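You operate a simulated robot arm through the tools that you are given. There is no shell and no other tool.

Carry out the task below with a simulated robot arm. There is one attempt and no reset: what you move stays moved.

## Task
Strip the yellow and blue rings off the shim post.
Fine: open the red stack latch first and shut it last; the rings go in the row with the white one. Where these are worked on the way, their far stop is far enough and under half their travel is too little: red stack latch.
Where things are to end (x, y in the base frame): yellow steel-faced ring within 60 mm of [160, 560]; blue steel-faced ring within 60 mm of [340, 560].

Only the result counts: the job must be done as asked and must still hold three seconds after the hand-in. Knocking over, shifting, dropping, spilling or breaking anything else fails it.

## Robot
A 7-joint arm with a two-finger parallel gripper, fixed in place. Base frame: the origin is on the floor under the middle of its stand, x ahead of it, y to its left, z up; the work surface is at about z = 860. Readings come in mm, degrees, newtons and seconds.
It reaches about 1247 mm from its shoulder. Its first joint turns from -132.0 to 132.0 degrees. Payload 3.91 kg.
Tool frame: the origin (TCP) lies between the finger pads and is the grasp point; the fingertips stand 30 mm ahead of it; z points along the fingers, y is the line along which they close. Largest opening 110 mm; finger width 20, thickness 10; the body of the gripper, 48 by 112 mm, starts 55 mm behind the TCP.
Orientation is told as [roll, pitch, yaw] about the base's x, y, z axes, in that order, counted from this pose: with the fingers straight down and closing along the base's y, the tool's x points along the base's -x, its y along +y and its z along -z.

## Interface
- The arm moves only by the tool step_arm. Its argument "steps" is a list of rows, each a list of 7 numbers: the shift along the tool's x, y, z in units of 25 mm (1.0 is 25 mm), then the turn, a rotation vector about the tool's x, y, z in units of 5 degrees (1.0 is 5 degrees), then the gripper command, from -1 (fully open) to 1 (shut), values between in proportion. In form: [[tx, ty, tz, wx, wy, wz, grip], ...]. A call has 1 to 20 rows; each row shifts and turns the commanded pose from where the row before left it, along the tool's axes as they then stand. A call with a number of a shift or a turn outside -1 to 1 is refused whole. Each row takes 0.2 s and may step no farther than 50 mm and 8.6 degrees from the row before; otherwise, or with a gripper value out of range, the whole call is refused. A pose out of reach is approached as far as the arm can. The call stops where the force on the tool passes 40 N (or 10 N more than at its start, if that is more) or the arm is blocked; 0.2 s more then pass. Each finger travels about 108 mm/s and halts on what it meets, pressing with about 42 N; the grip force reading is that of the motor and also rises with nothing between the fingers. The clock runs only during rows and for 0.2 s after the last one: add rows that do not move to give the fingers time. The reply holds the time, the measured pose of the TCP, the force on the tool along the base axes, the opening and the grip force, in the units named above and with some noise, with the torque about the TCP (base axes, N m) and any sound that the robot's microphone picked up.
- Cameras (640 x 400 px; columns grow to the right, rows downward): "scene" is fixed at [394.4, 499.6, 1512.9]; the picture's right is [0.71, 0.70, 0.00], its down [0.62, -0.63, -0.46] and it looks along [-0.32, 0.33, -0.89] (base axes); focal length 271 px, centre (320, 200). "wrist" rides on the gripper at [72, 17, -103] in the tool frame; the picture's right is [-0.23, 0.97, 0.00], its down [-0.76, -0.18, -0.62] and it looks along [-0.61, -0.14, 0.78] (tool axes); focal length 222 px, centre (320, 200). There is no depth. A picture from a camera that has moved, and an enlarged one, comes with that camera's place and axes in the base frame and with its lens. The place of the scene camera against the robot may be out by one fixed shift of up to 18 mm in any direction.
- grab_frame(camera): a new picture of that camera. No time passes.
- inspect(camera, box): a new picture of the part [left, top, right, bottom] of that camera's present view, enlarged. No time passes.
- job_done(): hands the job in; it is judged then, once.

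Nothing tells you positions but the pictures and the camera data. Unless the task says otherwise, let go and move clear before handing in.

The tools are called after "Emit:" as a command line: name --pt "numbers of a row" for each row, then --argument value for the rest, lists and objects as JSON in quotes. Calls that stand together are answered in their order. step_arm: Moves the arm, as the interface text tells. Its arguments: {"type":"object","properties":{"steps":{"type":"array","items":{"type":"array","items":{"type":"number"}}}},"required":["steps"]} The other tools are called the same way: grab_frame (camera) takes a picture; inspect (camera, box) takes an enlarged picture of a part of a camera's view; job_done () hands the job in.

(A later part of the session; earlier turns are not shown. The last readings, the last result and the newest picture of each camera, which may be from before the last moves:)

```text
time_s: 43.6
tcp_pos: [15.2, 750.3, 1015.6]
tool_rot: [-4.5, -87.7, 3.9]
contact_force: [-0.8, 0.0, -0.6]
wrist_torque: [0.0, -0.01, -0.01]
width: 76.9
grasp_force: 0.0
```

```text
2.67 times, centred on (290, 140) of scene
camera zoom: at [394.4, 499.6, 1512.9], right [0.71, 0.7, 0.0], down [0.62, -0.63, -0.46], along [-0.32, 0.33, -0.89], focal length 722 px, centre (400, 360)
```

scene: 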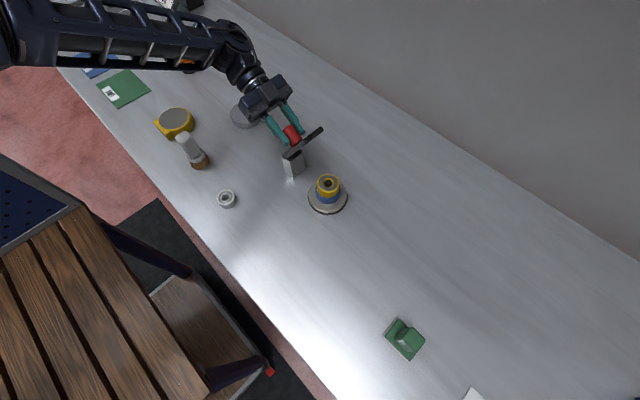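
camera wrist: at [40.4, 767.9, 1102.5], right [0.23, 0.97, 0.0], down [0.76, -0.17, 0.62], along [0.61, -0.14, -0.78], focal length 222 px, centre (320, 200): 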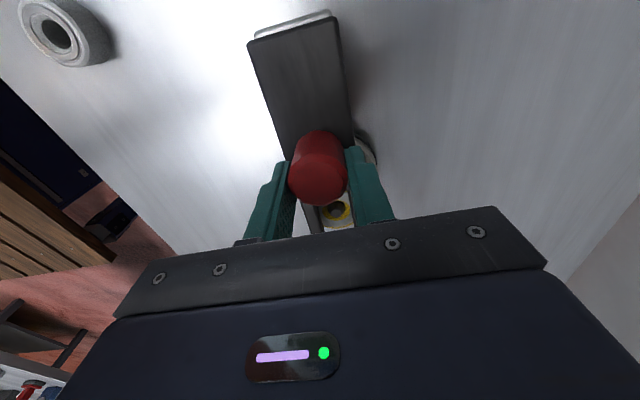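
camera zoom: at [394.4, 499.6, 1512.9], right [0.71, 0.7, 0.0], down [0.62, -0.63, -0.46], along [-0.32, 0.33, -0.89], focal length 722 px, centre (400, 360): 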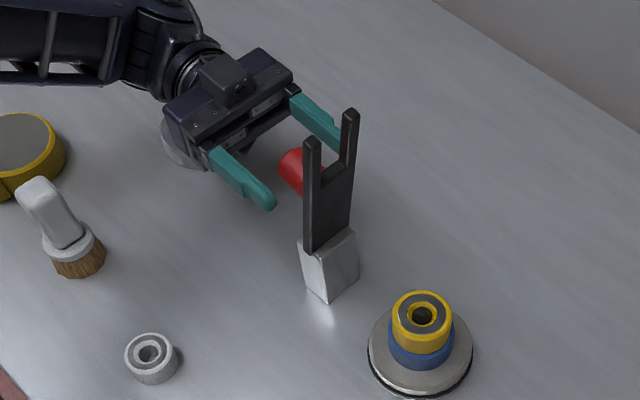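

The latch stays up. Backing off along -x, then raising the hand.

Emit:
step_arm --pt "0 0 -0.6 0 0 0 -0.4" --pt "0 0 -1 0 0 0 -0.4" --pt "0 0 -1 0 0 0 -0.4" --pt "-1 0 0 0 0 0 -0.4" --pt "-1 0 0 0 0 0 -0.4" --pt "-1 0 0 0 0 0 -0.4" --pt "-1 0 0 0 0 0 -0.4" --pt "-1 0 0 0 0 0 -0.4" --pt "-1 0 0 0 0 0 -0.4"

Emit:
grab_frame --camera "scene"

```text
time_s: 45.6
tcp_pos: [-43.8, 750.6, 1167.7]
tool_rot: [-5.1, -87.8, 4.6]
contact_force: [-0.7, 0.3, -0.3]
wrist_torque: [0.02, 0.01, -0.02]
width: 77.0
grasp_force: 0.1
```

```text
taken
```

scene: 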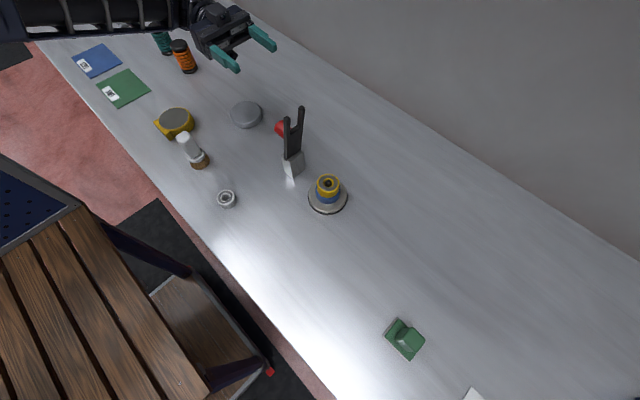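

Now I'll bring the hand upright again.

Emit:
step_arm --pt "0 0 0 0 1 0 -0.4" --pt "0 0 0 0 1 0 -0.4" --pt "0 0 0 0 1 0 -0.4" --pt "0 0 0 0 1 0 -0.4" --pt "0 0 0 0 1 0 -0.4" --pt "0 0 0 0 1 0 -0.4" --pt "0 0 0 0 1 0 -0.4" --pt "0 0 0 0 1 0 -0.4" --pt "0 0 0 0 1 0 -0.4" --pt "0 0 0 0 1 0 -0.4" --pt "0 0 0 0 1 0 -0.4" --pt "0 0 0 0 1 0 -0.4" --pt "0 0 0 0 1 0 -0.4" --pt "0 0 0 0 1 0 -0.4" --pt "0 0 0 0 1 0 -0.4" --pt "0 0 0 0 1 0 -0.4" --pt "0 0 0 0 1 0 -0.4" --pt "0 0 0 0 0.55 0 -0.4"

```text
time_s: 49.4
tcp_pos: [-44.0, 750.7, 1168.6]
tool_rot: [-0.1, 0.2, -0.6]
contact_force: [0.0, -0.6, -0.7]
wrist_torque: [0.0, 0.01, 0.06]
width: 77.2
grasp_force: 0.0
```

Upright again. Now yaw to 90° (fingers closing along x, camera toward -y) and travel over to the stack at a safe height.

Emit:
step_arm --pt "0 0 -0.1 0 0 -1 -0.4" --pt "0 0 -0.1 0 0 -1 -0.4" --pt "0 0 -0.1 0 0 -1 -0.4" --pt "0 0 -0.1 0 0 -1 -0.4" --pt "0 0 -0.1 0 0 -1 -0.4" --pt "0 0 -0.1 0 0 -1 -0.4" --pt "0 0 -0.1 0 0 -1 -0.4" --pt "0 0 -0.1 0 0 -1 -0.4" --pt "0 0 -0.1 0 0 -1 -0.4" --pt "0 0 -0.1 0 0 -1 -0.4" --pt "0 0 -0.1 0 0 -1 -0.4" --pt "0 0 -0.1 0 0 -1 -0.4" --pt "0 0 -0.1 0 0 -1 -0.4" --pt "0 0 0 0 0 -1 -0.4" --pt "0 0 0 0 0 -1 -0.4" --pt "0 0 0 0 0 -1 -0.4" --pt "0 0 0 0 0 -1 -0.4" --pt "0 0 0 0 0 -1 -0.4"

Emit:
step_arm --pt "0 -1 0 0 0 0 -0.4" --pt "0 -1 0 0 0 0 -0.4" --pt "0 -1 0 0 0 0 -0.4" --pt "0 -1 0 0 0 0 -0.4" --pt "0 -1 0 0 0 0 -0.4" --pt "0 -1 0 0 0 0 -0.4" --pt "0 -1 0 0 0 0 -0.4" --pt "0 -1 0 0 0 0 -0.4" --pt "0 -1 0 0 0 0 -0.4"

Emit:
grab_frame --camera "wrist"

Emit:
grab_frame --camera "scene"

```text
time_s: 53.2
tcp_pos: [-43.6, 751.1, 1200.2]
tool_rot: [-0.1, 0.2, 89.6]
contact_force: [0.2, 0.6, 0.1]
wrist_torque: [0.0, 0.01, 0.0]
width: 76.9
grasp_force: 0.1
```

```text
time_s: 55.2
tcp_pos: [181.4, 749.6, 1200.8]
tool_rot: [0.1, 0.2, 89.5]
contact_force: [-0.5, 0.3, 0.9]
wrist_torque: [0.03, -0.04, -0.02]
width: 77.1
grasp_force: 0.0
```

```text
taken
camera wrist: at [163.8, 677.2, 1304.6], right [-0.97, 0.24, 0.0], down [0.18, 0.76, 0.62], along [0.15, 0.6, -0.78], focal length 222 px, centre (320, 200)
```

wrist: 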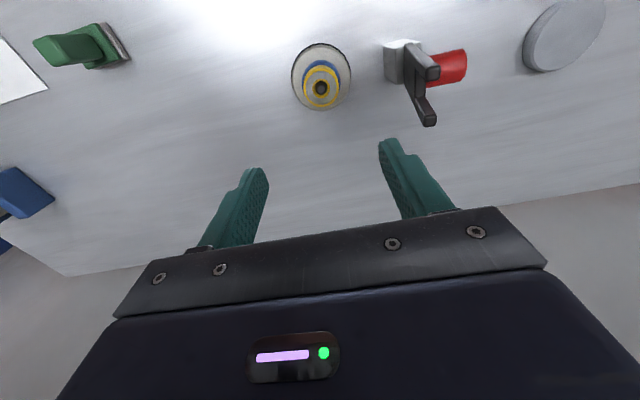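

```text
taken
```

scene: 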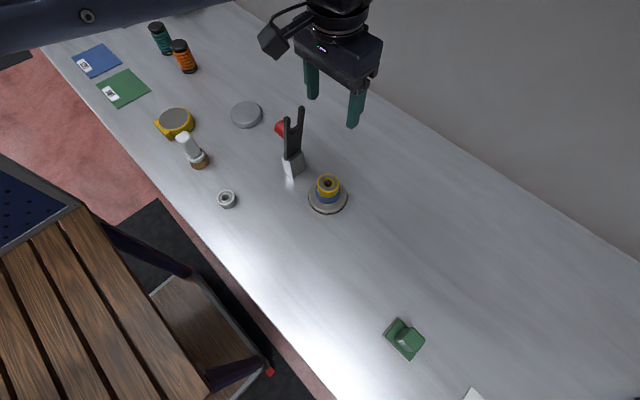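

The stack is under the hand. I'll go down partway and refine the ring's centre from closer.

Emit:
step_arm --pt "0 0 1 0 0 0 -0.4" --pt "0 0 1 0 0 0 -0.4" --pt "0 0 1 0 0 0 -0.4" --pt "0 0 1 0 0 0 -0.4" --pt "0 0 1 0 0 0 -0.4" --pt "0 0 1 0 0 0 -0.4" --pt "0 0 0.6 0 0 0.1 -0.4"

Emit:
grab_frame --camera "wrist"

Emit:
inspect --camera "wrist" --box '[250, 90, 410, 230]'

Emit:
inspect --camera "scene" --box '[270, 110, 390, 220]'

```text
time_s: 56.8
tcp_pos: [182.4, 745.9, 1036.1]
tool_rot: [0.0, 0.0, 88.9]
contact_force: [0.2, 0.1, -0.2]
wrist_torque: [0.01, 0.01, -0.02]
width: 76.8
grasp_force: 0.0
```

```text
taken
camera wrist: at [164.0, 675.8, 1140.3], right [-0.97, 0.25, 0.0], down [0.19, 0.76, 0.62], along [0.15, 0.6, -0.78], focal length 222 px, centre (320, 200)
```

wrist: 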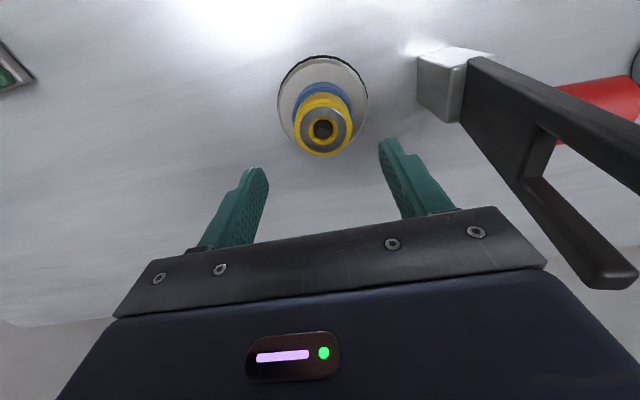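

```text
2.86 times, centred on (330, 160) of wrist
camera zoom: at [164.0, 675.8, 1140.3], right [-0.97, 0.25, 0.0], down [0.19, 0.76, 0.62], along [0.15, 0.6, -0.78], focal length 635 px, centre (291, 314)
```

zoom: 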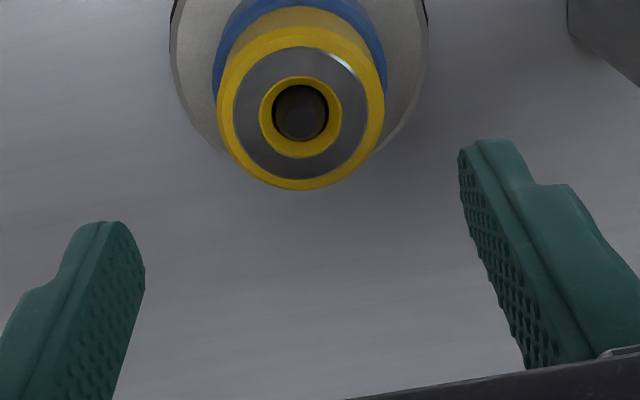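

```text
3.64 times, centred on (330, 165) of scene
camera zoom: at [394.4, 499.6, 1512.9], right [0.71, 0.7, 0.0], down [0.62, -0.63, -0.46], along [-0.32, 0.33, -0.89], focal length 985 px, centre (284, 327)
```

zoom: 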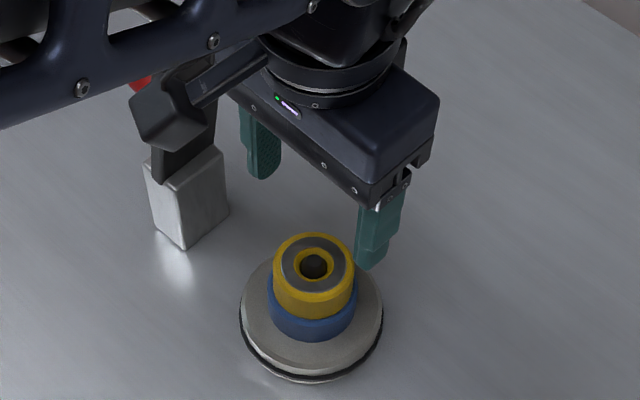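

The ring's centre is about 3 mm toward -x from the hand's axis. I'll correct that and the yaw, go lower and check again.

Emit:
step_arm --pt "-0.06 0.13 0.7 0 0 -0.2 -0.4" --pt "0 0 0.8 0 0 0 -0.4" --pt "0 0 0 0 0 0 -0.4"

Emit:
grab_frame --camera "wrist"

Emit:
inspect --camera "wrist" --box '[250, 90, 410, 230]'

Emit:
inspect --camera "scene" --box '[270, 110, 390, 220]'

```text
time_s: 57.6
tcp_pos: [179.7, 748.0, 998.2]
tool_rot: [0.0, 0.3, 90.0]
contact_force: [0.1, 0.2, -0.1]
wrist_torque: [-0.02, 0.01, 0.01]
width: 77.1
grasp_force: 0.0
```

```text
taken
camera wrist: at [162.4, 677.0, 1102.5], right [-0.97, 0.23, 0.0], down [0.18, 0.76, 0.62], along [0.14, 0.6, -0.78], focal length 222 px, centre (320, 200)
```

wrist: 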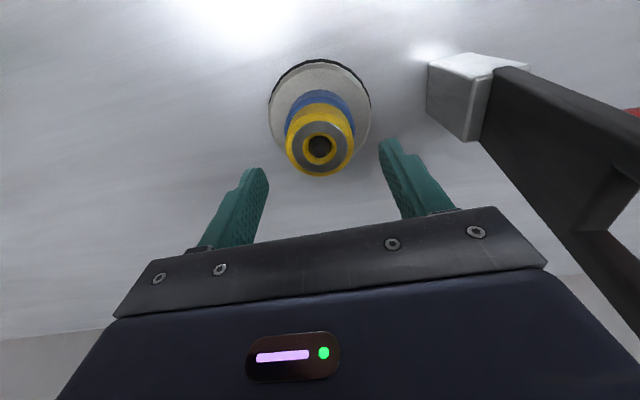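

```text
2.86 times, centred on (330, 160) of wrist
camera zoom: at [162.4, 677.0, 1102.5], right [-0.97, 0.23, 0.0], down [0.18, 0.76, 0.62], along [0.14, 0.6, -0.78], focal length 635 px, centre (291, 314)
```

zoom: 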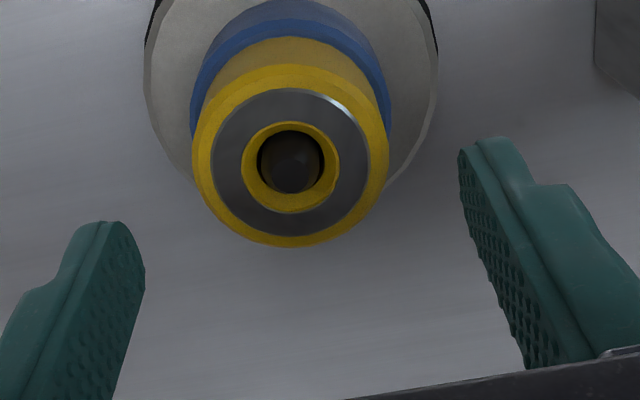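

```text
3.64 times, centred on (330, 165) of scene
camera zoom: at [394.4, 499.6, 1512.9], right [0.71, 0.7, 0.0], down [0.62, -0.63, -0.46], along [-0.32, 0.33, -0.89], focal length 985 px, centre (284, 327)
```

zoom: 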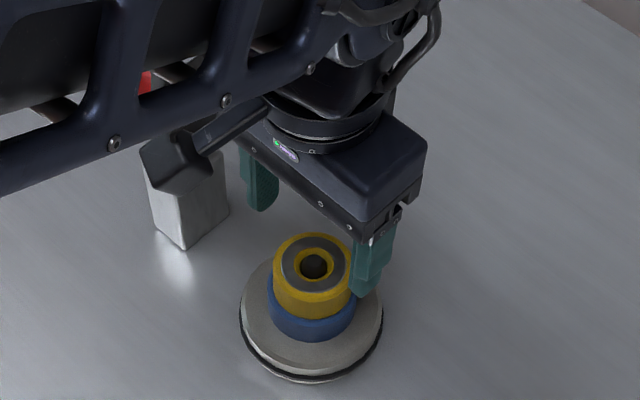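

The ring is centred under the hand within about 1 mm; yellow looks about 52 mm across and blue about 60 mm. I'll lower so the fingertips reach only the yellow ring and close.

Emit:
step_arm --pt "0.03 0.02 0.6 0 0 0 -0.4" --pt "0 0 0.6 0 0 0 -0.4" --pt "0 0 0.4 0 0 0 -0.4" --pt "0 0 0 0 0 0 -0.4"

Emit:
inspect --camera "scene" --box '[290, 140, 370, 220]'

Emit:
grab_frame --camera "wrist"

```text
time_s: 58.6
tcp_pos: [178.0, 749.2, 959.4]
tool_rot: [0.0, 0.2, 89.9]
contact_force: [-0.3, -0.1, 0.4]
wrist_torque: [-0.01, -0.04, 0.0]
width: 77.4
grasp_force: 0.0
```

```text
5.00 times, centred on (330, 180) of scene
camera zoom: at [394.4, 499.6, 1512.9], right [0.71, 0.7, 0.0], down [0.62, -0.63, -0.46], along [-0.32, 0.33, -0.89], focal length 1354 px, centre (270, 300)
```

zoom: 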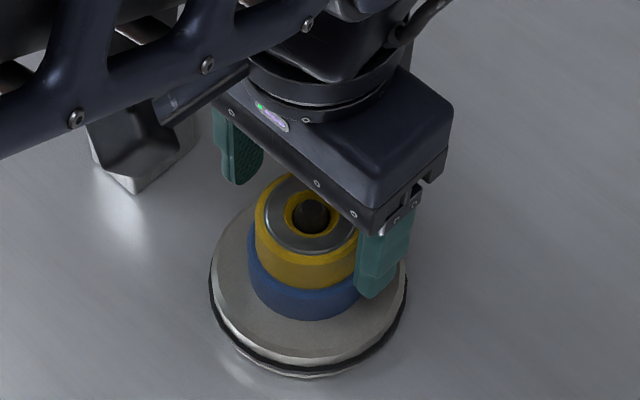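

```text
taken
camera wrist: at [161.4, 677.8, 1062.2], right [-0.97, 0.23, 0.0], down [0.18, 0.76, 0.62], along [0.14, 0.6, -0.78], focal length 222 px, centre (320, 200)
```

wrist: 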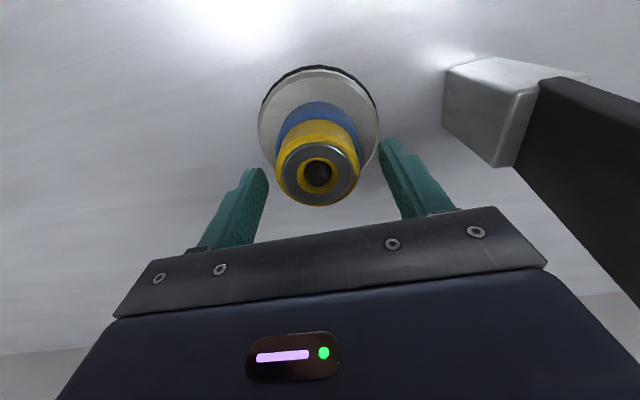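

Alignment is good. Closing on the yellow ring.

Emit:
step_arm --pt "0 0 0 0 0 0 0" --pt "0 0 0 0 0 0 0.2" --pt "0 0 0 0 0 0 1" --pt "0 0 0 0 0 0 1"

Emit:
inspect --camera "scene" --box '[290, 140, 370, 220]'

Emit:
inspect --camera "wrist" --box '[240, 50, 400, 220]'

```text
time_s: 59.6
tcp_pos: [180.9, 749.2, 958.1]
tool_rot: [0.0, 0.2, 89.8]
contact_force: [18.3, 0.7, 0.2]
wrist_torque: [0.04, -0.55, -0.01]
width: 52.6
grasp_force: 42.2
```

```text
5.00 times, centred on (330, 180) of scene
camera zoom: at [394.4, 499.6, 1512.9], right [0.71, 0.7, 0.0], down [0.62, -0.63, -0.46], along [-0.32, 0.33, -0.89], focal length 1354 px, centre (270, 300)
```

zoom: 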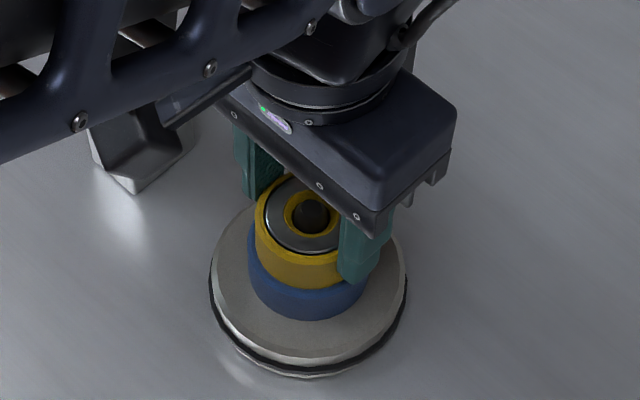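

```text
2.35 times, centred on (320, 135) of wrist
camera zoom: at [162.8, 677.8, 1062.2], right [-0.97, 0.23, 0.0], down [0.18, 0.76, 0.62], along [0.14, 0.6, -0.78], focal length 523 px, centre (320, 353)
```

zoom: 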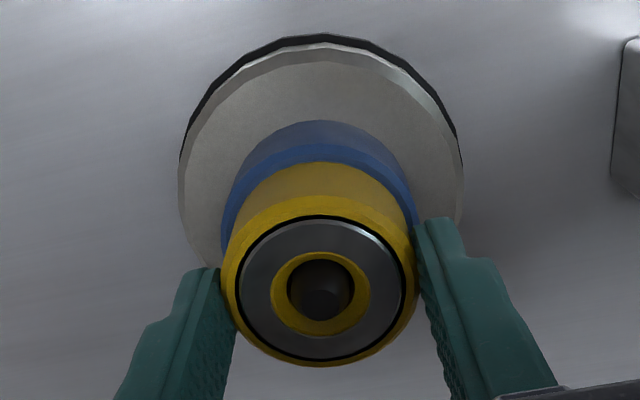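

Gripped at 52.6 mm. I'll relieve the small x load and lift straight up gently.

Emit:
step_arm --pt "0 -0.05 -0.1 0 0 0 1" --pt "0 0 -0.2 0 0 0 1" --pt "0 0 -0.2 0 0 0 1"

Emit:
inspect --camera "scene" --box '[290, 140, 370, 220]'

```text
time_s: 60.4
tcp_pos: [179.7, 749.3, 971.3]
tool_rot: [0.0, 0.2, 89.9]
contact_force: [-0.1, -0.6, -0.3]
wrist_torque: [0.01, 0.01, 0.02]
width: 52.4
grasp_force: 42.0
```

```text
5.00 times, centred on (330, 180) of scene
camera zoom: at [394.4, 499.6, 1512.9], right [0.71, 0.7, 0.0], down [0.62, -0.63, -0.46], along [-0.32, 0.33, -0.89], focal length 1354 px, centre (270, 300)
```

zoom: 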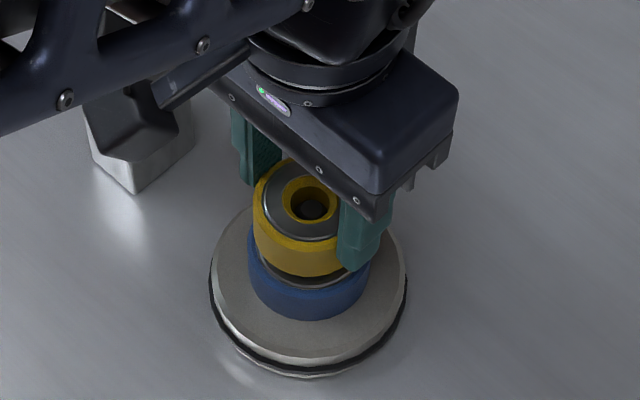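

Yellow comes up freely while blue stays. Raising clear and carrying it to (160, 560).

Emit:
step_arm --pt "0 0 -0.4 0 0 0 1" --pt "0 0 -0.8 0 0 0 1" --pt "0 0 -0.8 0 0 0 1" --pt "0 0 -0.8 0 0 0 1" --pt "0.5 0 -0.2 0 0 0 1" --pt "1 0.1 0 0 0 0 1" --pt "1 0.1 0 0 0 0 1" --pt "1 0.1 0 0 0 0 1" --pt "1 0.1 0 0 0 0 1" --pt "1 0.1 0 0 0 0 1" --pt "1 0.1 0 0 0 0 1" --pt "0.6 0.1 0 0 0 0 1" --pt "0.4 0.1 0 0 0 0 1"

Emit:
grab_frame --camera "scene"

Emit:
grab_frame --camera "wrist"

```text
time_s: 63.2
tcp_pos: [159.7, 562.7, 1047.0]
tool_rot: [0.0, 0.2, 89.9]
contact_force: [-0.2, -0.3, 0.2]
wrist_torque: [0.0, 0.0, -0.01]
width: 52.4
grasp_force: 42.0
```

```text
taken
```

scene: 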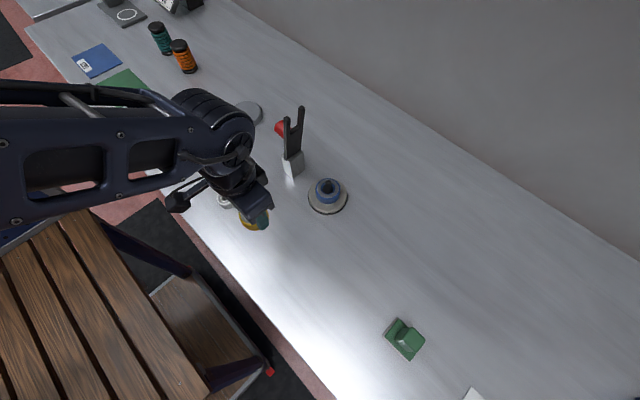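

```text
taken
camera wrist: at [142.1, 490.1, 1151.1], right [-0.97, 0.23, 0.0], down [0.18, 0.76, 0.62], along [0.14, 0.6, -0.78], focal length 222 px, centre (320, 200)
```

wrist: 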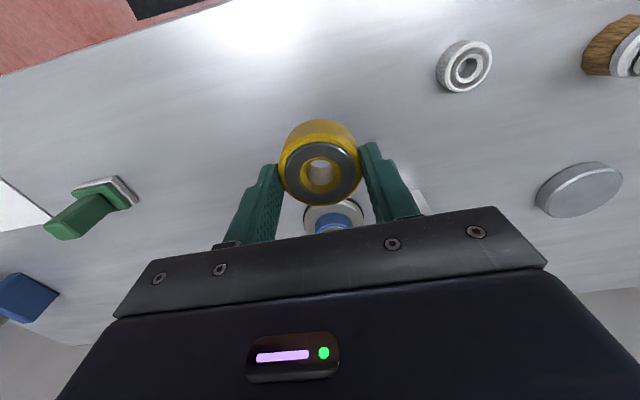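

The yellow ring is over its spot at about (160, 562) with nothing underneath. Lowering it toward the table.

Emit:
step_arm --pt "0 0 1 0 0 0 1" --pt "0 0 1 0 0 0 1" --pt "0 0 1 0 0 0 1" --pt "0 0 1 0 0 0 1" --pt "0 0 1 0 0 0 1" --pt "0 0 0.4 0 0 0 1" --pt "0 0 0 0 0 0 1"

Emit:
grab_frame --camera "wrist"

```text
time_s: 64.8
tcp_pos: [158.7, 561.6, 911.9]
tool_rot: [0.0, 0.2, 89.8]
contact_force: [0.3, -0.1, -1.0]
wrist_torque: [0.02, -0.04, -0.01]
width: 52.4
grasp_force: 41.7
```

```text
taken
camera wrist: at [142.0, 489.1, 1014.7], right [-0.97, 0.23, 0.0], down [0.18, 0.76, 0.62], along [0.14, 0.6, -0.78], focal length 222 px, centre (320, 200)
```

wrist: 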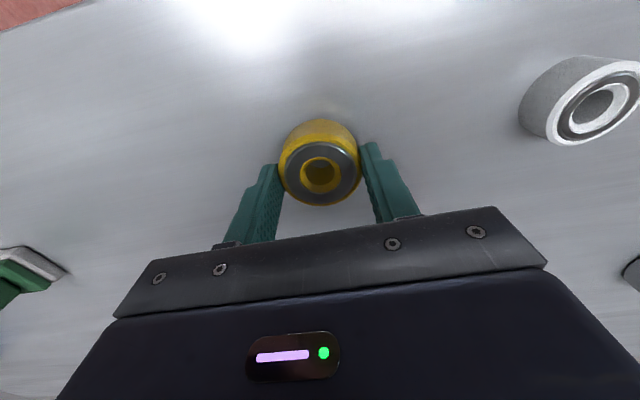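

Emit:
step_arm --pt "0 0 0.1 0 0 0 1" --pt "0 0 0.1 0 0 0 1" --pt "0 0 0.1 0 0 0 1" --pt "0 0 0.06 0 0 0 1" --pt "0 0 0.04 0 0 0 1"

```text
time_s: 66.0
tcp_pos: [158.5, 561.0, 902.3]
tool_rot: [-0.1, 0.2, 89.9]
contact_force: [0.6, 0.2, -1.6]
wrist_torque: [0.03, 0.02, 0.02]
width: 52.6
grasp_force: 41.8
```

Emit:
step_arm --pt "0 0 0.04 0 0 0 1" --pt "0 0 0.04 0 0 0 1"

Emit:
step_arm --pt "0 0 0.04 0 0 0 1"

```text
time_s: 66.6
tcp_pos: [160.0, 560.9, 901.5]
tool_rot: [0.1, 0.0, 89.9]
contact_force: [2.3, -11.2, 35.1]
wrist_torque: [-0.33, 0.2, 0.05]
width: 52.5
grasp_force: 42.0
```

```text
time_s: 67.0
tcp_pos: [159.3, 560.1, 900.1]
tool_rot: [0.0, 0.1, 90.0]
contact_force: [-0.8, -0.8, 34.4]
wrist_torque: [0.02, -0.15, -0.03]
width: 52.6
grasp_force: 42.0
```

The ring is on the table (35 N contact). I'll ease off slightly and open.

Emit:
step_arm --pt "0 0 -0.06 0 0 0 1" --pt "0 0 0 0 0 0 1"

Emit:
step_arm --pt "0 0 0 0 0 0 0" --pt "0 0 0 0 0 0 -0.3" --pt "0 0 0 0 0 0 -0.4"

Emit:
grab_frame --camera "wrist"

```text
time_s: 67.6
tcp_pos: [161.2, 561.4, 899.4]
tool_rot: [0.0, 0.1, 90.0]
contact_force: [-0.2, 4.4, 10.1]
wrist_torque: [0.45, -0.01, 0.01]
width: 52.5
grasp_force: 42.0
```

```text
time_s: 68.4
tcp_pos: [159.1, 561.0, 899.8]
tool_rot: [-0.1, 0.2, 89.9]
contact_force: [0.0, -0.6, 0.3]
wrist_torque: [-0.01, -0.03, 0.01]
width: 77.0
grasp_force: 0.1
```

```text
taken
camera wrist: at [142.5, 490.0, 1003.6], right [-0.97, 0.23, 0.0], down [0.18, 0.76, 0.62], along [0.14, 0.6, -0.78], focal length 222 px, centre (320, 200)
```

wrist: 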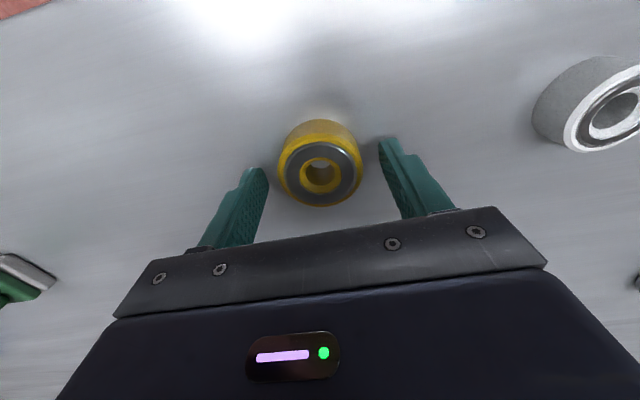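

Yellow is placed flat at about (160, 561). Lifting clear and returning over the post for the blue ring.

Emit:
step_arm --pt "0 0 -0.4 0 0 0 -0.4" --pt "0 0 -1 0 0 0 -0.4" --pt "0 0 -1 0 0 0 -0.4" --pt "0 0 -1 0 0 0 -0.4" --pt "0 0 -1 0 0 0 -0.4" --pt "0 0 -1 0 0 0 -0.4" --pt "-0.5 0 -0.4 0 0 0 -0.4" --pt "-1 -0.1 0 0 0 0 -0.4" --pt "-1 -0.1 0 0 0 0 -0.4" --pt "-1 -0.1 0 0 0 0 -0.4" --pt "-1 -0.1 0 0 0 0 -0.4" --pt "-1 -0.1 0 0 0 0 -0.4" --pt "-1 -0.1 0 0 0 0 -0.4" --pt "-0.6 -0.1 0 0 0 0 -0.4" --pt "-0.4 -0.1 0 0 0 0 -0.4" --pt "0 0 0.8 0 0 0 -0.4" --pt "0 0 0.8 0 0 0 -0.4"

Emit:
inspect --camera "wrist" --box '[240, 50, 400, 220]'

Emit:
grab_frame --camera "scene"

```text
time_s: 72.0
tcp_pos: [179.0, 748.7, 1004.7]
tool_rot: [0.0, 0.3, 89.9]
contact_force: [0.6, -0.4, 0.1]
wrist_torque: [0.01, -0.01, 0.03]
width: 77.2
grasp_force: 0.1
```

```text
2.35 times, centred on (320, 135) of wrist
camera zoom: at [162.9, 677.8, 1107.7], right [-0.97, 0.23, 0.0], down [0.18, 0.76, 0.62], along [0.14, 0.6, -0.78], focal length 523 px, centre (320, 353)
```

zoom: 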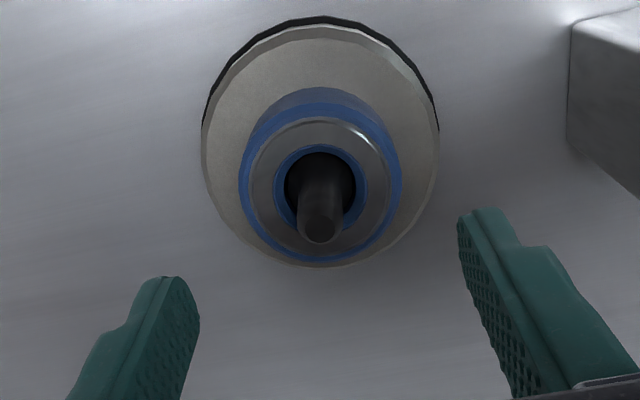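

```text
taken
```

scene: 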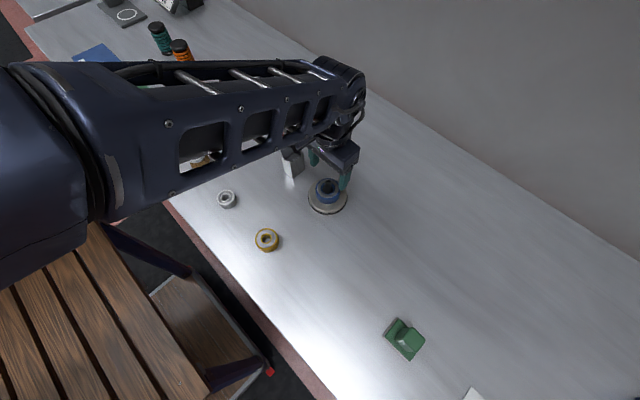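

The blue ring is centred under the hand. Descending so the tips stop about 8 mm above the base disc, then checking.

Emit:
step_arm --pt "0 0 0.8 0 0 0 -0.4" --pt "0 0 0.8 0 0 0 -0.4" --pt "0 0 0.8 0 0 0 -0.4" --pt "0 0 0.5 0 0 0 -0.4" --pt "0 0 0.05 0 0 0 -0.4"

Emit:
inspect --camera "wrist" --box '[240, 50, 400, 220]'

Emit:
inspect --camera "scene" --box '[280, 130, 370, 220]'

```text
time_s: 73.2
tcp_pos: [178.6, 747.8, 929.3]
tool_rot: [-0.1, 0.2, 89.9]
contact_force: [-0.2, 0.2, -0.7]
wrist_torque: [-0.02, -0.01, -0.01]
width: 76.8
grasp_force: 0.1
```

```text
2.35 times, centred on (320, 135) of wrist
camera zoom: at [162.6, 677.5, 1033.8], right [-0.97, 0.23, 0.0], down [0.18, 0.76, 0.62], along [0.14, 0.6, -0.78], focal length 523 px, centre (320, 353)
```

zoom: 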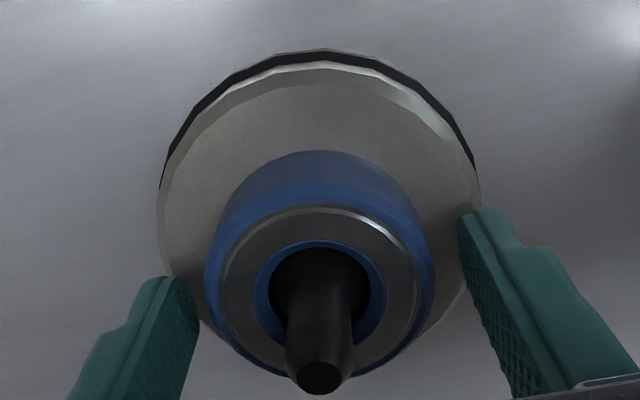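

```text
4.44 times, centred on (325, 175) of scene
camera zoom: at [394.4, 499.6, 1512.9], right [0.71, 0.7, 0.0], down [0.62, -0.63, -0.46], along [-0.32, 0.33, -0.89], focal length 1204 px, centre (298, 311)
```

zoom: 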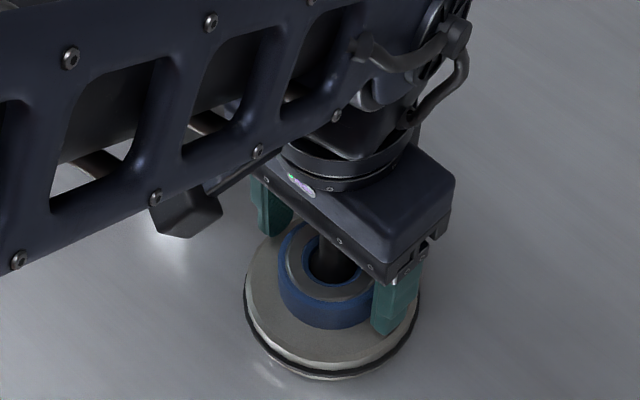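

Aligned around the blue ring. Closing.

Emit:
step_arm --pt "0 0 0 0 0 0 -0.15" --pt "0 0 0 0 0 0 0.1" --pt "0 0 0 0 0 0 1" --pt "0 0 0 0 0 0 1"

Emit:
step_arm --pt "0 0 -0.1 0 0 0 1" --pt "0 0 -0.2 0 0 0 1" --pt "0 0 -0.2 0 0 0 1"

Emit:
inspect --camera "scene" --box '[280, 130, 370, 220]'

```text
time_s: 74.2
tcp_pos: [180.6, 748.0, 929.0]
tool_rot: [0.0, 0.2, 89.9]
contact_force: [4.2, -0.6, -1.1]
wrist_torque: [-0.01, -0.05, 0.0]
width: 60.6
grasp_force: 42.2
```

```text
time_s: 75.0
tcp_pos: [178.6, 749.6, 942.5]
tool_rot: [0.1, 0.3, 89.9]
contact_force: [0.0, -0.1, -1.3]
wrist_torque: [0.01, -0.03, -0.02]
width: 60.6
grasp_force: 41.9
```

```text
4.44 times, centred on (325, 175) of scene
camera zoom: at [394.4, 499.6, 1512.9], right [0.71, 0.7, 0.0], down [0.62, -0.63, -0.46], along [-0.32, 0.33, -0.89], focal length 1204 px, centre (298, 311)
```

zoom: 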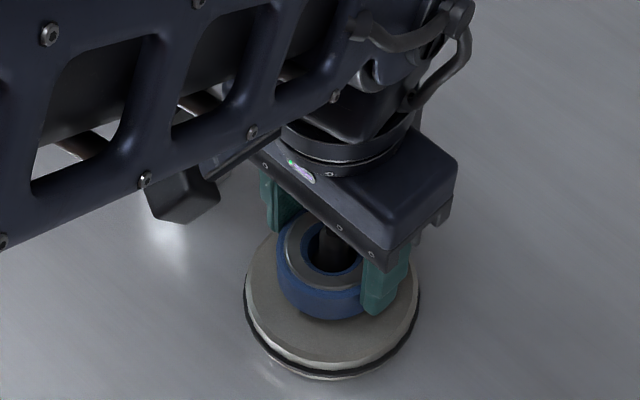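

Blue is off its seat. Lifting clear of the post and carrying it to (340, 560).

Emit:
step_arm --pt "0 0 -0.4 0 0 0 1" --pt "0 0 -0.8 0 0 0 1" --pt "0 0 -0.8 0 0 0 1" --pt "0 0 -0.8 0 0 0 1" --pt "0 0 -0.8 0 0 0 1" --pt "0 0 -0.7 0 0 0 1" --pt "0.4 -0.35 0 0 0 0 1" --pt "0.95 -0.8 0 0 0 0 1" --pt "0.95 -0.8 0 0 0 0 1" --pt "0.95 -0.8 0 0 0 0 1" --pt "0.95 -0.8 0 0 0 0 1" --pt "0.95 -0.8 0 0 0 0 1" --pt "0.95 -0.8 0 0 0 0 1" --pt "0.95 -0.8 0 0 0 0 1" --pt "0.5 -0.45 0 0 0 0 1"

Emit:
grab_frame --camera "scene"

Emit:
grab_frame --camera "wrist"

```text
time_s: 78.2
tcp_pos: [338.5, 561.4, 1052.6]
tool_rot: [0.0, 0.2, 89.9]
contact_force: [0.0, 0.9, -2.1]
wrist_torque: [-0.03, 0.0, 0.01]
width: 60.7
grasp_force: 41.6
```

```text
taken
```

scene: 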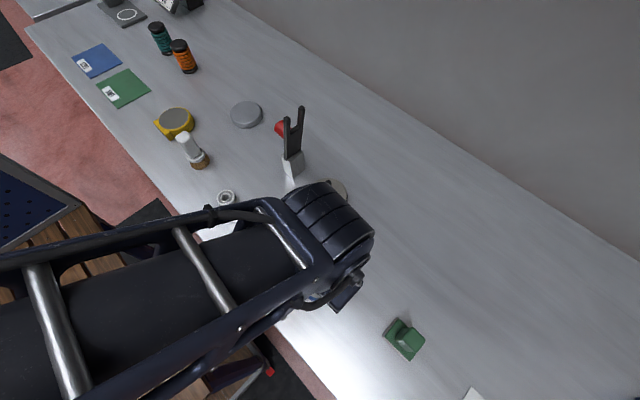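

```text
taken
camera wrist: at [322.4, 488.5, 1155.6], right [-0.97, 0.23, 0.0], down [0.18, 0.76, 0.62], along [0.14, 0.6, -0.78], focal length 222 px, centre (320, 200)
```

wrist: 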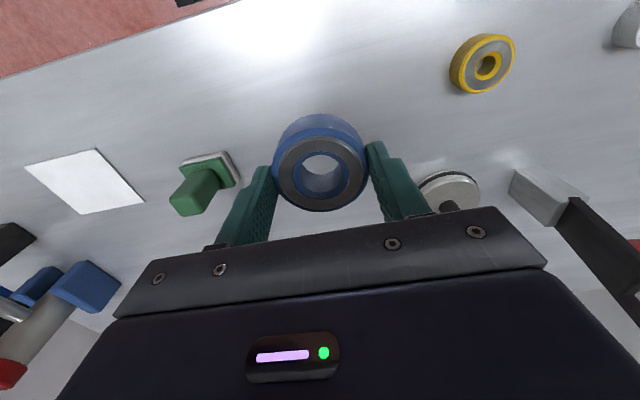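

Blue is over (340, 561) with clear table below. Lowering it.

Emit:
step_arm --pt "0 0 1 0 0 0 1" --pt "0 0 1 0 0 0 1" --pt "0 0 1 0 0 0 1" --pt "0 0 1 0 0 0 1" --pt "0 0 1 0 0 0 1" --pt "0 0 0.5 0 0 0 1" --pt "0 0 0.1 0 0 0 1" --pt "0 0 0 0 0 0 1"

Emit:
step_arm --pt "0 0 0.08 0 0 0 1" --pt "0 0 0.08 0 0 0 1" --pt "0 0 0.06 0 0 0 1"

```text
time_s: 80.0
tcp_pos: [338.1, 558.9, 910.5]
tool_rot: [-0.1, 0.1, 89.9]
contact_force: [-0.3, -0.5, -1.3]
wrist_torque: [0.0, -0.01, 0.0]
width: 60.5
grasp_force: 42.0
```

```text
time_s: 80.8
tcp_pos: [340.9, 558.2, 905.6]
tool_rot: [0.0, 0.2, 90.0]
contact_force: [0.0, 0.7, -0.9]
wrist_torque: [-0.01, -0.03, 0.0]
width: 60.2
grasp_force: 42.2
```

Emit:
step_arm --pt "0 0 0.06 0 0 0 1" --pt "0 0 0.04 0 0 0 1"

Emit:
step_arm --pt "0 0 0.04 0 0 0 1"

Emit:
step_arm --pt "0 0 0.04 0 0 0 1"

```text
time_s: 81.4
tcp_pos: [339.2, 559.6, 903.7]
tool_rot: [0.1, 0.2, 89.9]
contact_force: [0.7, -0.1, -1.2]
wrist_torque: [-0.05, 0.01, -0.02]
width: 60.5
grasp_force: 42.3
```

```text
time_s: 81.8
tcp_pos: [337.8, 559.0, 902.0]
tool_rot: [0.0, 0.1, 89.9]
contact_force: [1.0, 0.8, -1.3]
wrist_torque: [0.01, 0.01, 0.02]
width: 60.5
grasp_force: 42.0
```

```text
time_s: 82.2
tcp_pos: [340.6, 559.6, 902.0]
tool_rot: [0.1, 0.1, 89.9]
contact_force: [0.8, -0.6, -1.1]
wrist_torque: [0.02, 0.0, -0.01]
width: 60.6
grasp_force: 41.8
```

Emit:
step_arm --pt "0 0 0.04 0 0 0 1"

Emit:
step_arm --pt "0 0 0.04 0 0 0 1"

Emit:
grab_frame --camera "wrist"

```text
time_s: 82.6
tcp_pos: [339.1, 558.9, 900.2]
tool_rot: [-0.1, 0.3, 89.9]
contact_force: [-0.1, 0.8, -0.9]
wrist_torque: [-0.03, 0.0, 0.04]
width: 60.4
grasp_force: 42.3
```

```text
time_s: 83.0
tcp_pos: [340.1, 559.3, 900.8]
tool_rot: [-0.1, 0.1, 89.9]
contact_force: [1.0, -1.9, 6.6]
wrist_torque: [-0.27, -0.03, 0.08]
width: 60.6
grasp_force: 41.9
```

```text
taken
camera wrist: at [322.3, 487.8, 1003.8], right [-0.97, 0.23, 0.0], down [0.18, 0.76, 0.62], along [0.14, 0.6, -0.78], focal length 222 px, centre (320, 200)
```

wrist: 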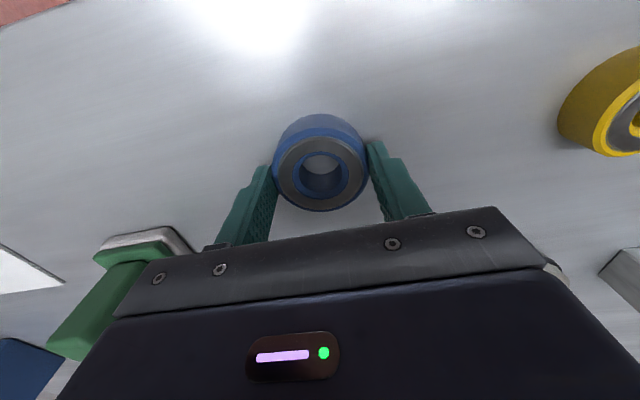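

Light contact with the table (6.6 N). Opening and lifting away.

Emit:
step_arm --pt "0 0 0 0 0 0 -0.2" --pt "0 0 0 0 0 0 -0.4" --pt "0 0 0 0 0 0 -0.4"

Emit:
step_arm --pt "0 0 -0.4 0 0 0 -0.4" --pt "0 0 -1 0 0 0 -0.4" --pt "0 0 -1 0 0 0 -0.4" --pt "0 0 -1 0 0 0 -0.4" --pt "0 0 -1 0 0 0 -0.4" --pt "0 0 -1 0 0 0 -0.4" --pt "0 0 -1 0 0 0 -0.4"

Emit:
grab_frame --camera "wrist"

```text
time_s: 83.8
tcp_pos: [339.7, 559.7, 899.4]
tool_rot: [0.0, 0.2, 90.0]
contact_force: [0.2, -0.3, -0.4]
wrist_torque: [-0.01, 0.02, 0.03]
width: 77.1
grasp_force: 0.0
```

```text
time_s: 85.4
tcp_pos: [342.3, 560.3, 1061.4]
tool_rot: [0.0, 0.2, 89.8]
contact_force: [-0.3, 0.6, -0.3]
wrist_torque: [0.0, 0.02, 0.0]
width: 77.1
grasp_force: 0.0
```

```text
taken
camera wrist: at [323.9, 488.2, 1164.0], right [-0.97, 0.23, 0.0], down [0.18, 0.76, 0.62], along [0.14, 0.6, -0.78], focal length 222 px, centre (320, 200)
```

wrist: 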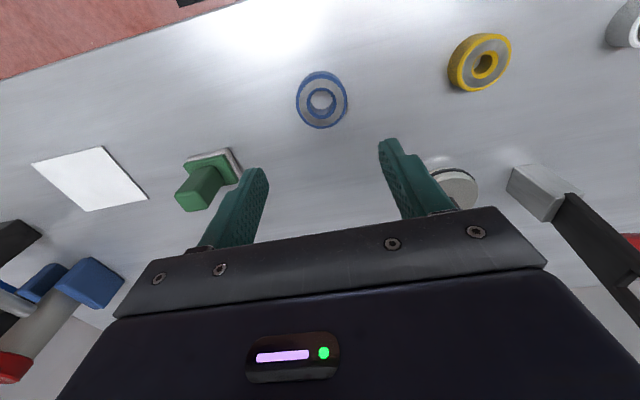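

Both rings sit flat in the row. Now to shut the latch: I'll raise, yaw back to 0 and go behind the upright fork to push it down with two narrowly spaced fingertips, one on each tine.

Emit:
step_arm --pt "0 0 -0.5 0 0 1 -0.4" --pt "0 0 -0.5 0 0 1 -0.4" --pt "0 0 -0.5 0 0 1 -0.4" --pt "0 0 -0.5 0 0 1 -0.4" --pt "0 0 -0.5 0 0 1 -0.4" --pt "0 0 -0.5 0 0 1 -0.4" --pt "0 0 -0.5 0 0 1 -0.4" --pt "0 0 -0.5 0 0 1 -0.4" --pt "0 0 -0.5 0 0 1 -0.4" --pt "0 0 -0.5 0 0 1 -0.4" --pt "0 0 -0.5 0 0 1 -0.4" --pt "0 0 -0.1 0 0 1 -0.4" --pt "0 0 0 0 0 1 -0.4" --pt "0 0 0 0 0 1 -0.4" --pt "0 0 0 0 0 1 -0.4" --pt "0 0 0 0 0 1 -0.4" --pt "0 0 0 0 0 1 -0.4" --pt "0 0 0 0 0 1 -0.4"

Emit:
step_arm --pt "1 0.59 0 0 0 0 0" --pt "1 0.59 0 0 0 0 0.47" --pt "1 0.59 0 0 0 0 0.47" --pt "1 0.59 0 0 0 0 0.47" --pt "1 0.59 0 0 0 0 0.47" --pt "1 0.59 0 0 0 0 0.47" --pt "1 0.59 0 0 0 0 0.47" --pt "1 0.59 0 0 0 0 0.47" --pt "1 0.59 0 0 0 0 0.47" --pt "1 0.59 0 0 0 0 0.47" --pt "1 0.59 0 0 0 0 0.47" --pt "1 0.59 0 0 0 0 0.47" --pt "1 0.5 0 0 0 0 0.47"

Emit:
grab_frame --camera "scene"

Emit:
grab_frame --camera "wrist"

```text
time_s: 89.2
tcp_pos: [338.8, 560.9, 1200.4]
tool_rot: [-0.1, 0.0, -0.3]
contact_force: [0.0, 0.4, 0.7]
wrist_torque: [0.0, 0.04, 0.01]
width: 76.9
grasp_force: 0.1
```

```text
time_s: 92.0
tcp_pos: [14.5, 750.3, 1199.5]
tool_rot: [-0.3, 0.0, -0.1]
contact_force: [0.4, 0.0, 0.7]
wrist_torque: [0.0, 0.06, 0.01]
width: 29.3
grasp_force: 0.1
```

```text
taken
```

scene: 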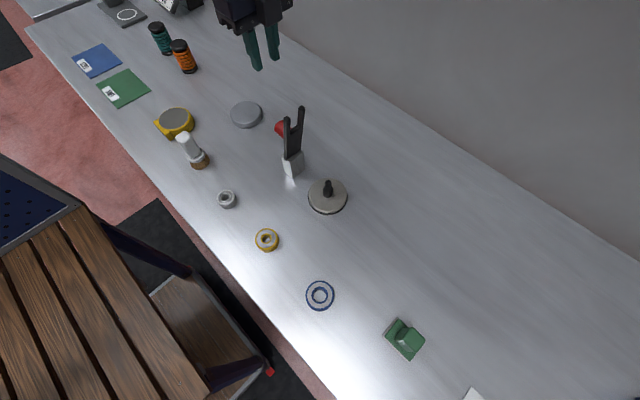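

```text
taken
camera wrist: at [-58.2, 768.6, 1302.6], right [0.23, 0.97, 0.0], down [0.76, -0.18, 0.62], along [0.61, -0.15, -0.78], focal length 222 px, centre (320, 200)
```

wrist: 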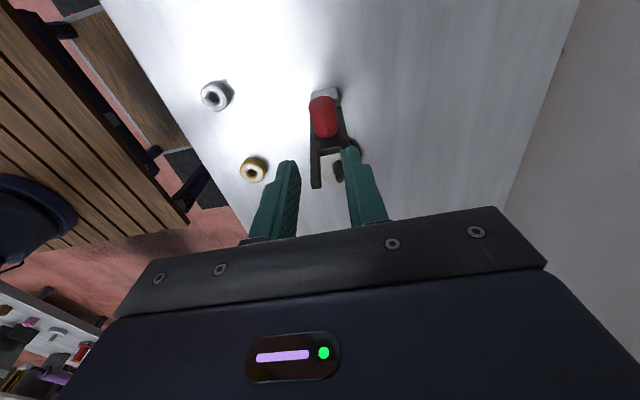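

All three rings stand in a row and the post is bare. I'll check the fork's upright position from here before pushing.

Emit:
inspect --camera "wrist" --box '[260, 70, 400, 220]'

Emit:
inspect --camera "scene" --box '[220, 30, 360, 210]'

```text
2.67 times, centred on (330, 145) of wrist
camera zoom: at [-58.2, 768.6, 1302.6], right [0.23, 0.97, 0.0], down [0.76, -0.18, 0.62], along [0.61, -0.15, -0.78], focal length 592 px, centre (293, 347)
```

zoom: 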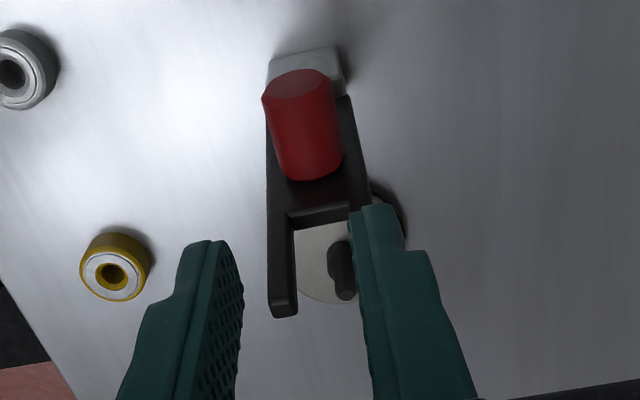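

```text
2.22 times, centred on (290, 120) of scene
camera zoom: at [394.4, 499.6, 1512.9], right [0.71, 0.7, 0.0], down [0.62, -0.63, -0.46], along [-0.32, 0.33, -0.89], focal length 602 px, centre (387, 378)
```

zoom: 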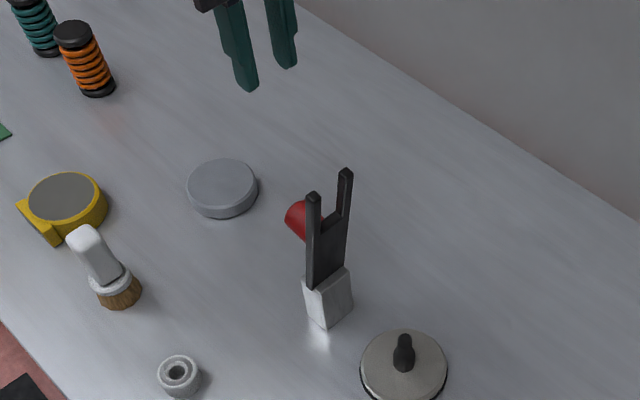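

The fork leans at about 80°, tip near (79, 752, 1100). I'll descend behind its upper end, with the knob well below the fingertips, then push forward along its arc.

Emit:
step_arm --pt "0 0 1 0 0 0 0.47" --pt "0 0 1 0 0 0 0.47" --pt "0 0 1 0 0 0 0.47" --pt "0 0.02 0.62 0 0 0 0.47" --pt "-0.8 0 0 0 0 0 0.47" --pt "-0.6 0 0 0 0 0 0.47"

Emit:
grab_frame --camera "wrist"

Emit:
inspect --camera "scene" --box '[220, 60, 360, 210]'

```text
time_s: 93.4
tcp_pos: [50.1, 751.5, 1108.0]
tool_rot: [-0.1, -0.1, -0.1]
contact_force: [-0.9, -0.8, 0.0]
wrist_torque: [-0.02, -0.02, 0.04]
width: 29.4
grasp_force: 0.1
```

```text
taken
camera wrist: at [-22.8, 768.9, 1211.3], right [0.23, 0.97, 0.0], down [0.76, -0.18, 0.62], along [0.61, -0.14, -0.78], focal length 222 px, centre (320, 200)
```

wrist: 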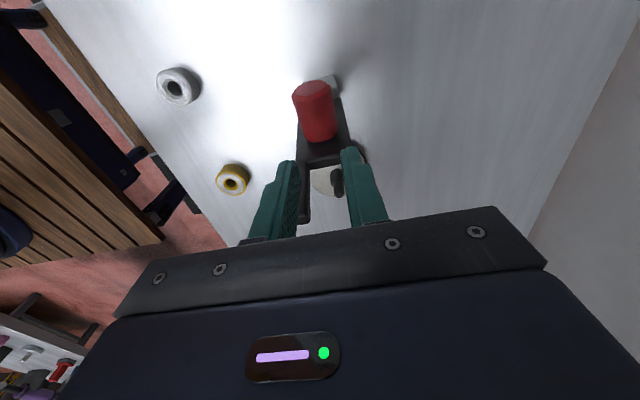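

```text
2.67 times, centred on (290, 135) of scene
camera zoom: at [394.4, 499.6, 1512.9], right [0.71, 0.7, 0.0], down [0.62, -0.63, -0.46], along [-0.32, 0.33, -0.89], focal length 722 px, centre (400, 373)
```

zoom: 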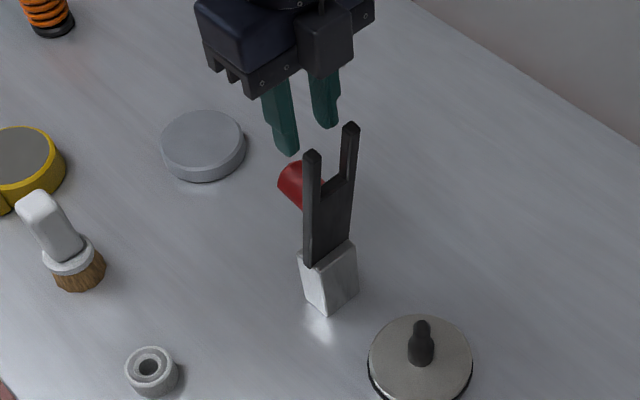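

The two fingertips line up with the two tines. Now pushing forward along the arc in small steps.

Emit:
step_arm --pt "-0.25 0 0 0 0 0 0.47" --pt "-0.25 0 0 0 0 0 0.47" --pt "-0.25 0 0 0 0 0 0.47" --pt "-0.25 0 0.04 0 0 0 0.47"

Emit:
inspect --camera "scene" --box '[220, 60, 360, 210]'

```text
time_s: 94.4
tcp_pos: [74.2, 752.0, 1106.8]
tool_rot: [-0.2, 0.0, -0.1]
contact_force: [-0.1, -0.1, 0.0]
wrist_torque: [-0.01, 0.0, 0.0]
width: 29.1
grasp_force: 0.2
```

```text
2.67 times, centred on (290, 135) of scene
camera zoom: at [394.4, 499.6, 1512.9], right [0.71, 0.7, 0.0], down [0.62, -0.63, -0.46], along [-0.32, 0.33, -0.89], focal length 722 px, centre (400, 373)
```

zoom: 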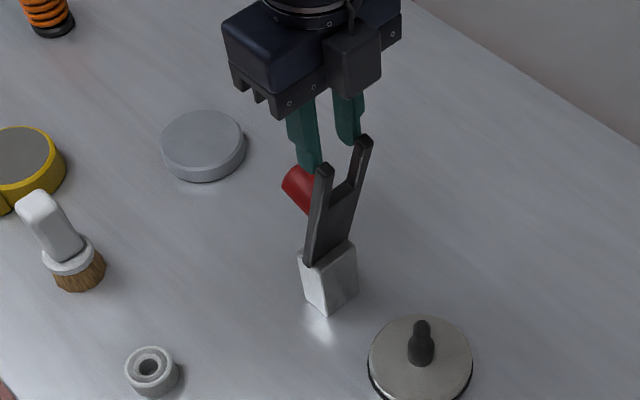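

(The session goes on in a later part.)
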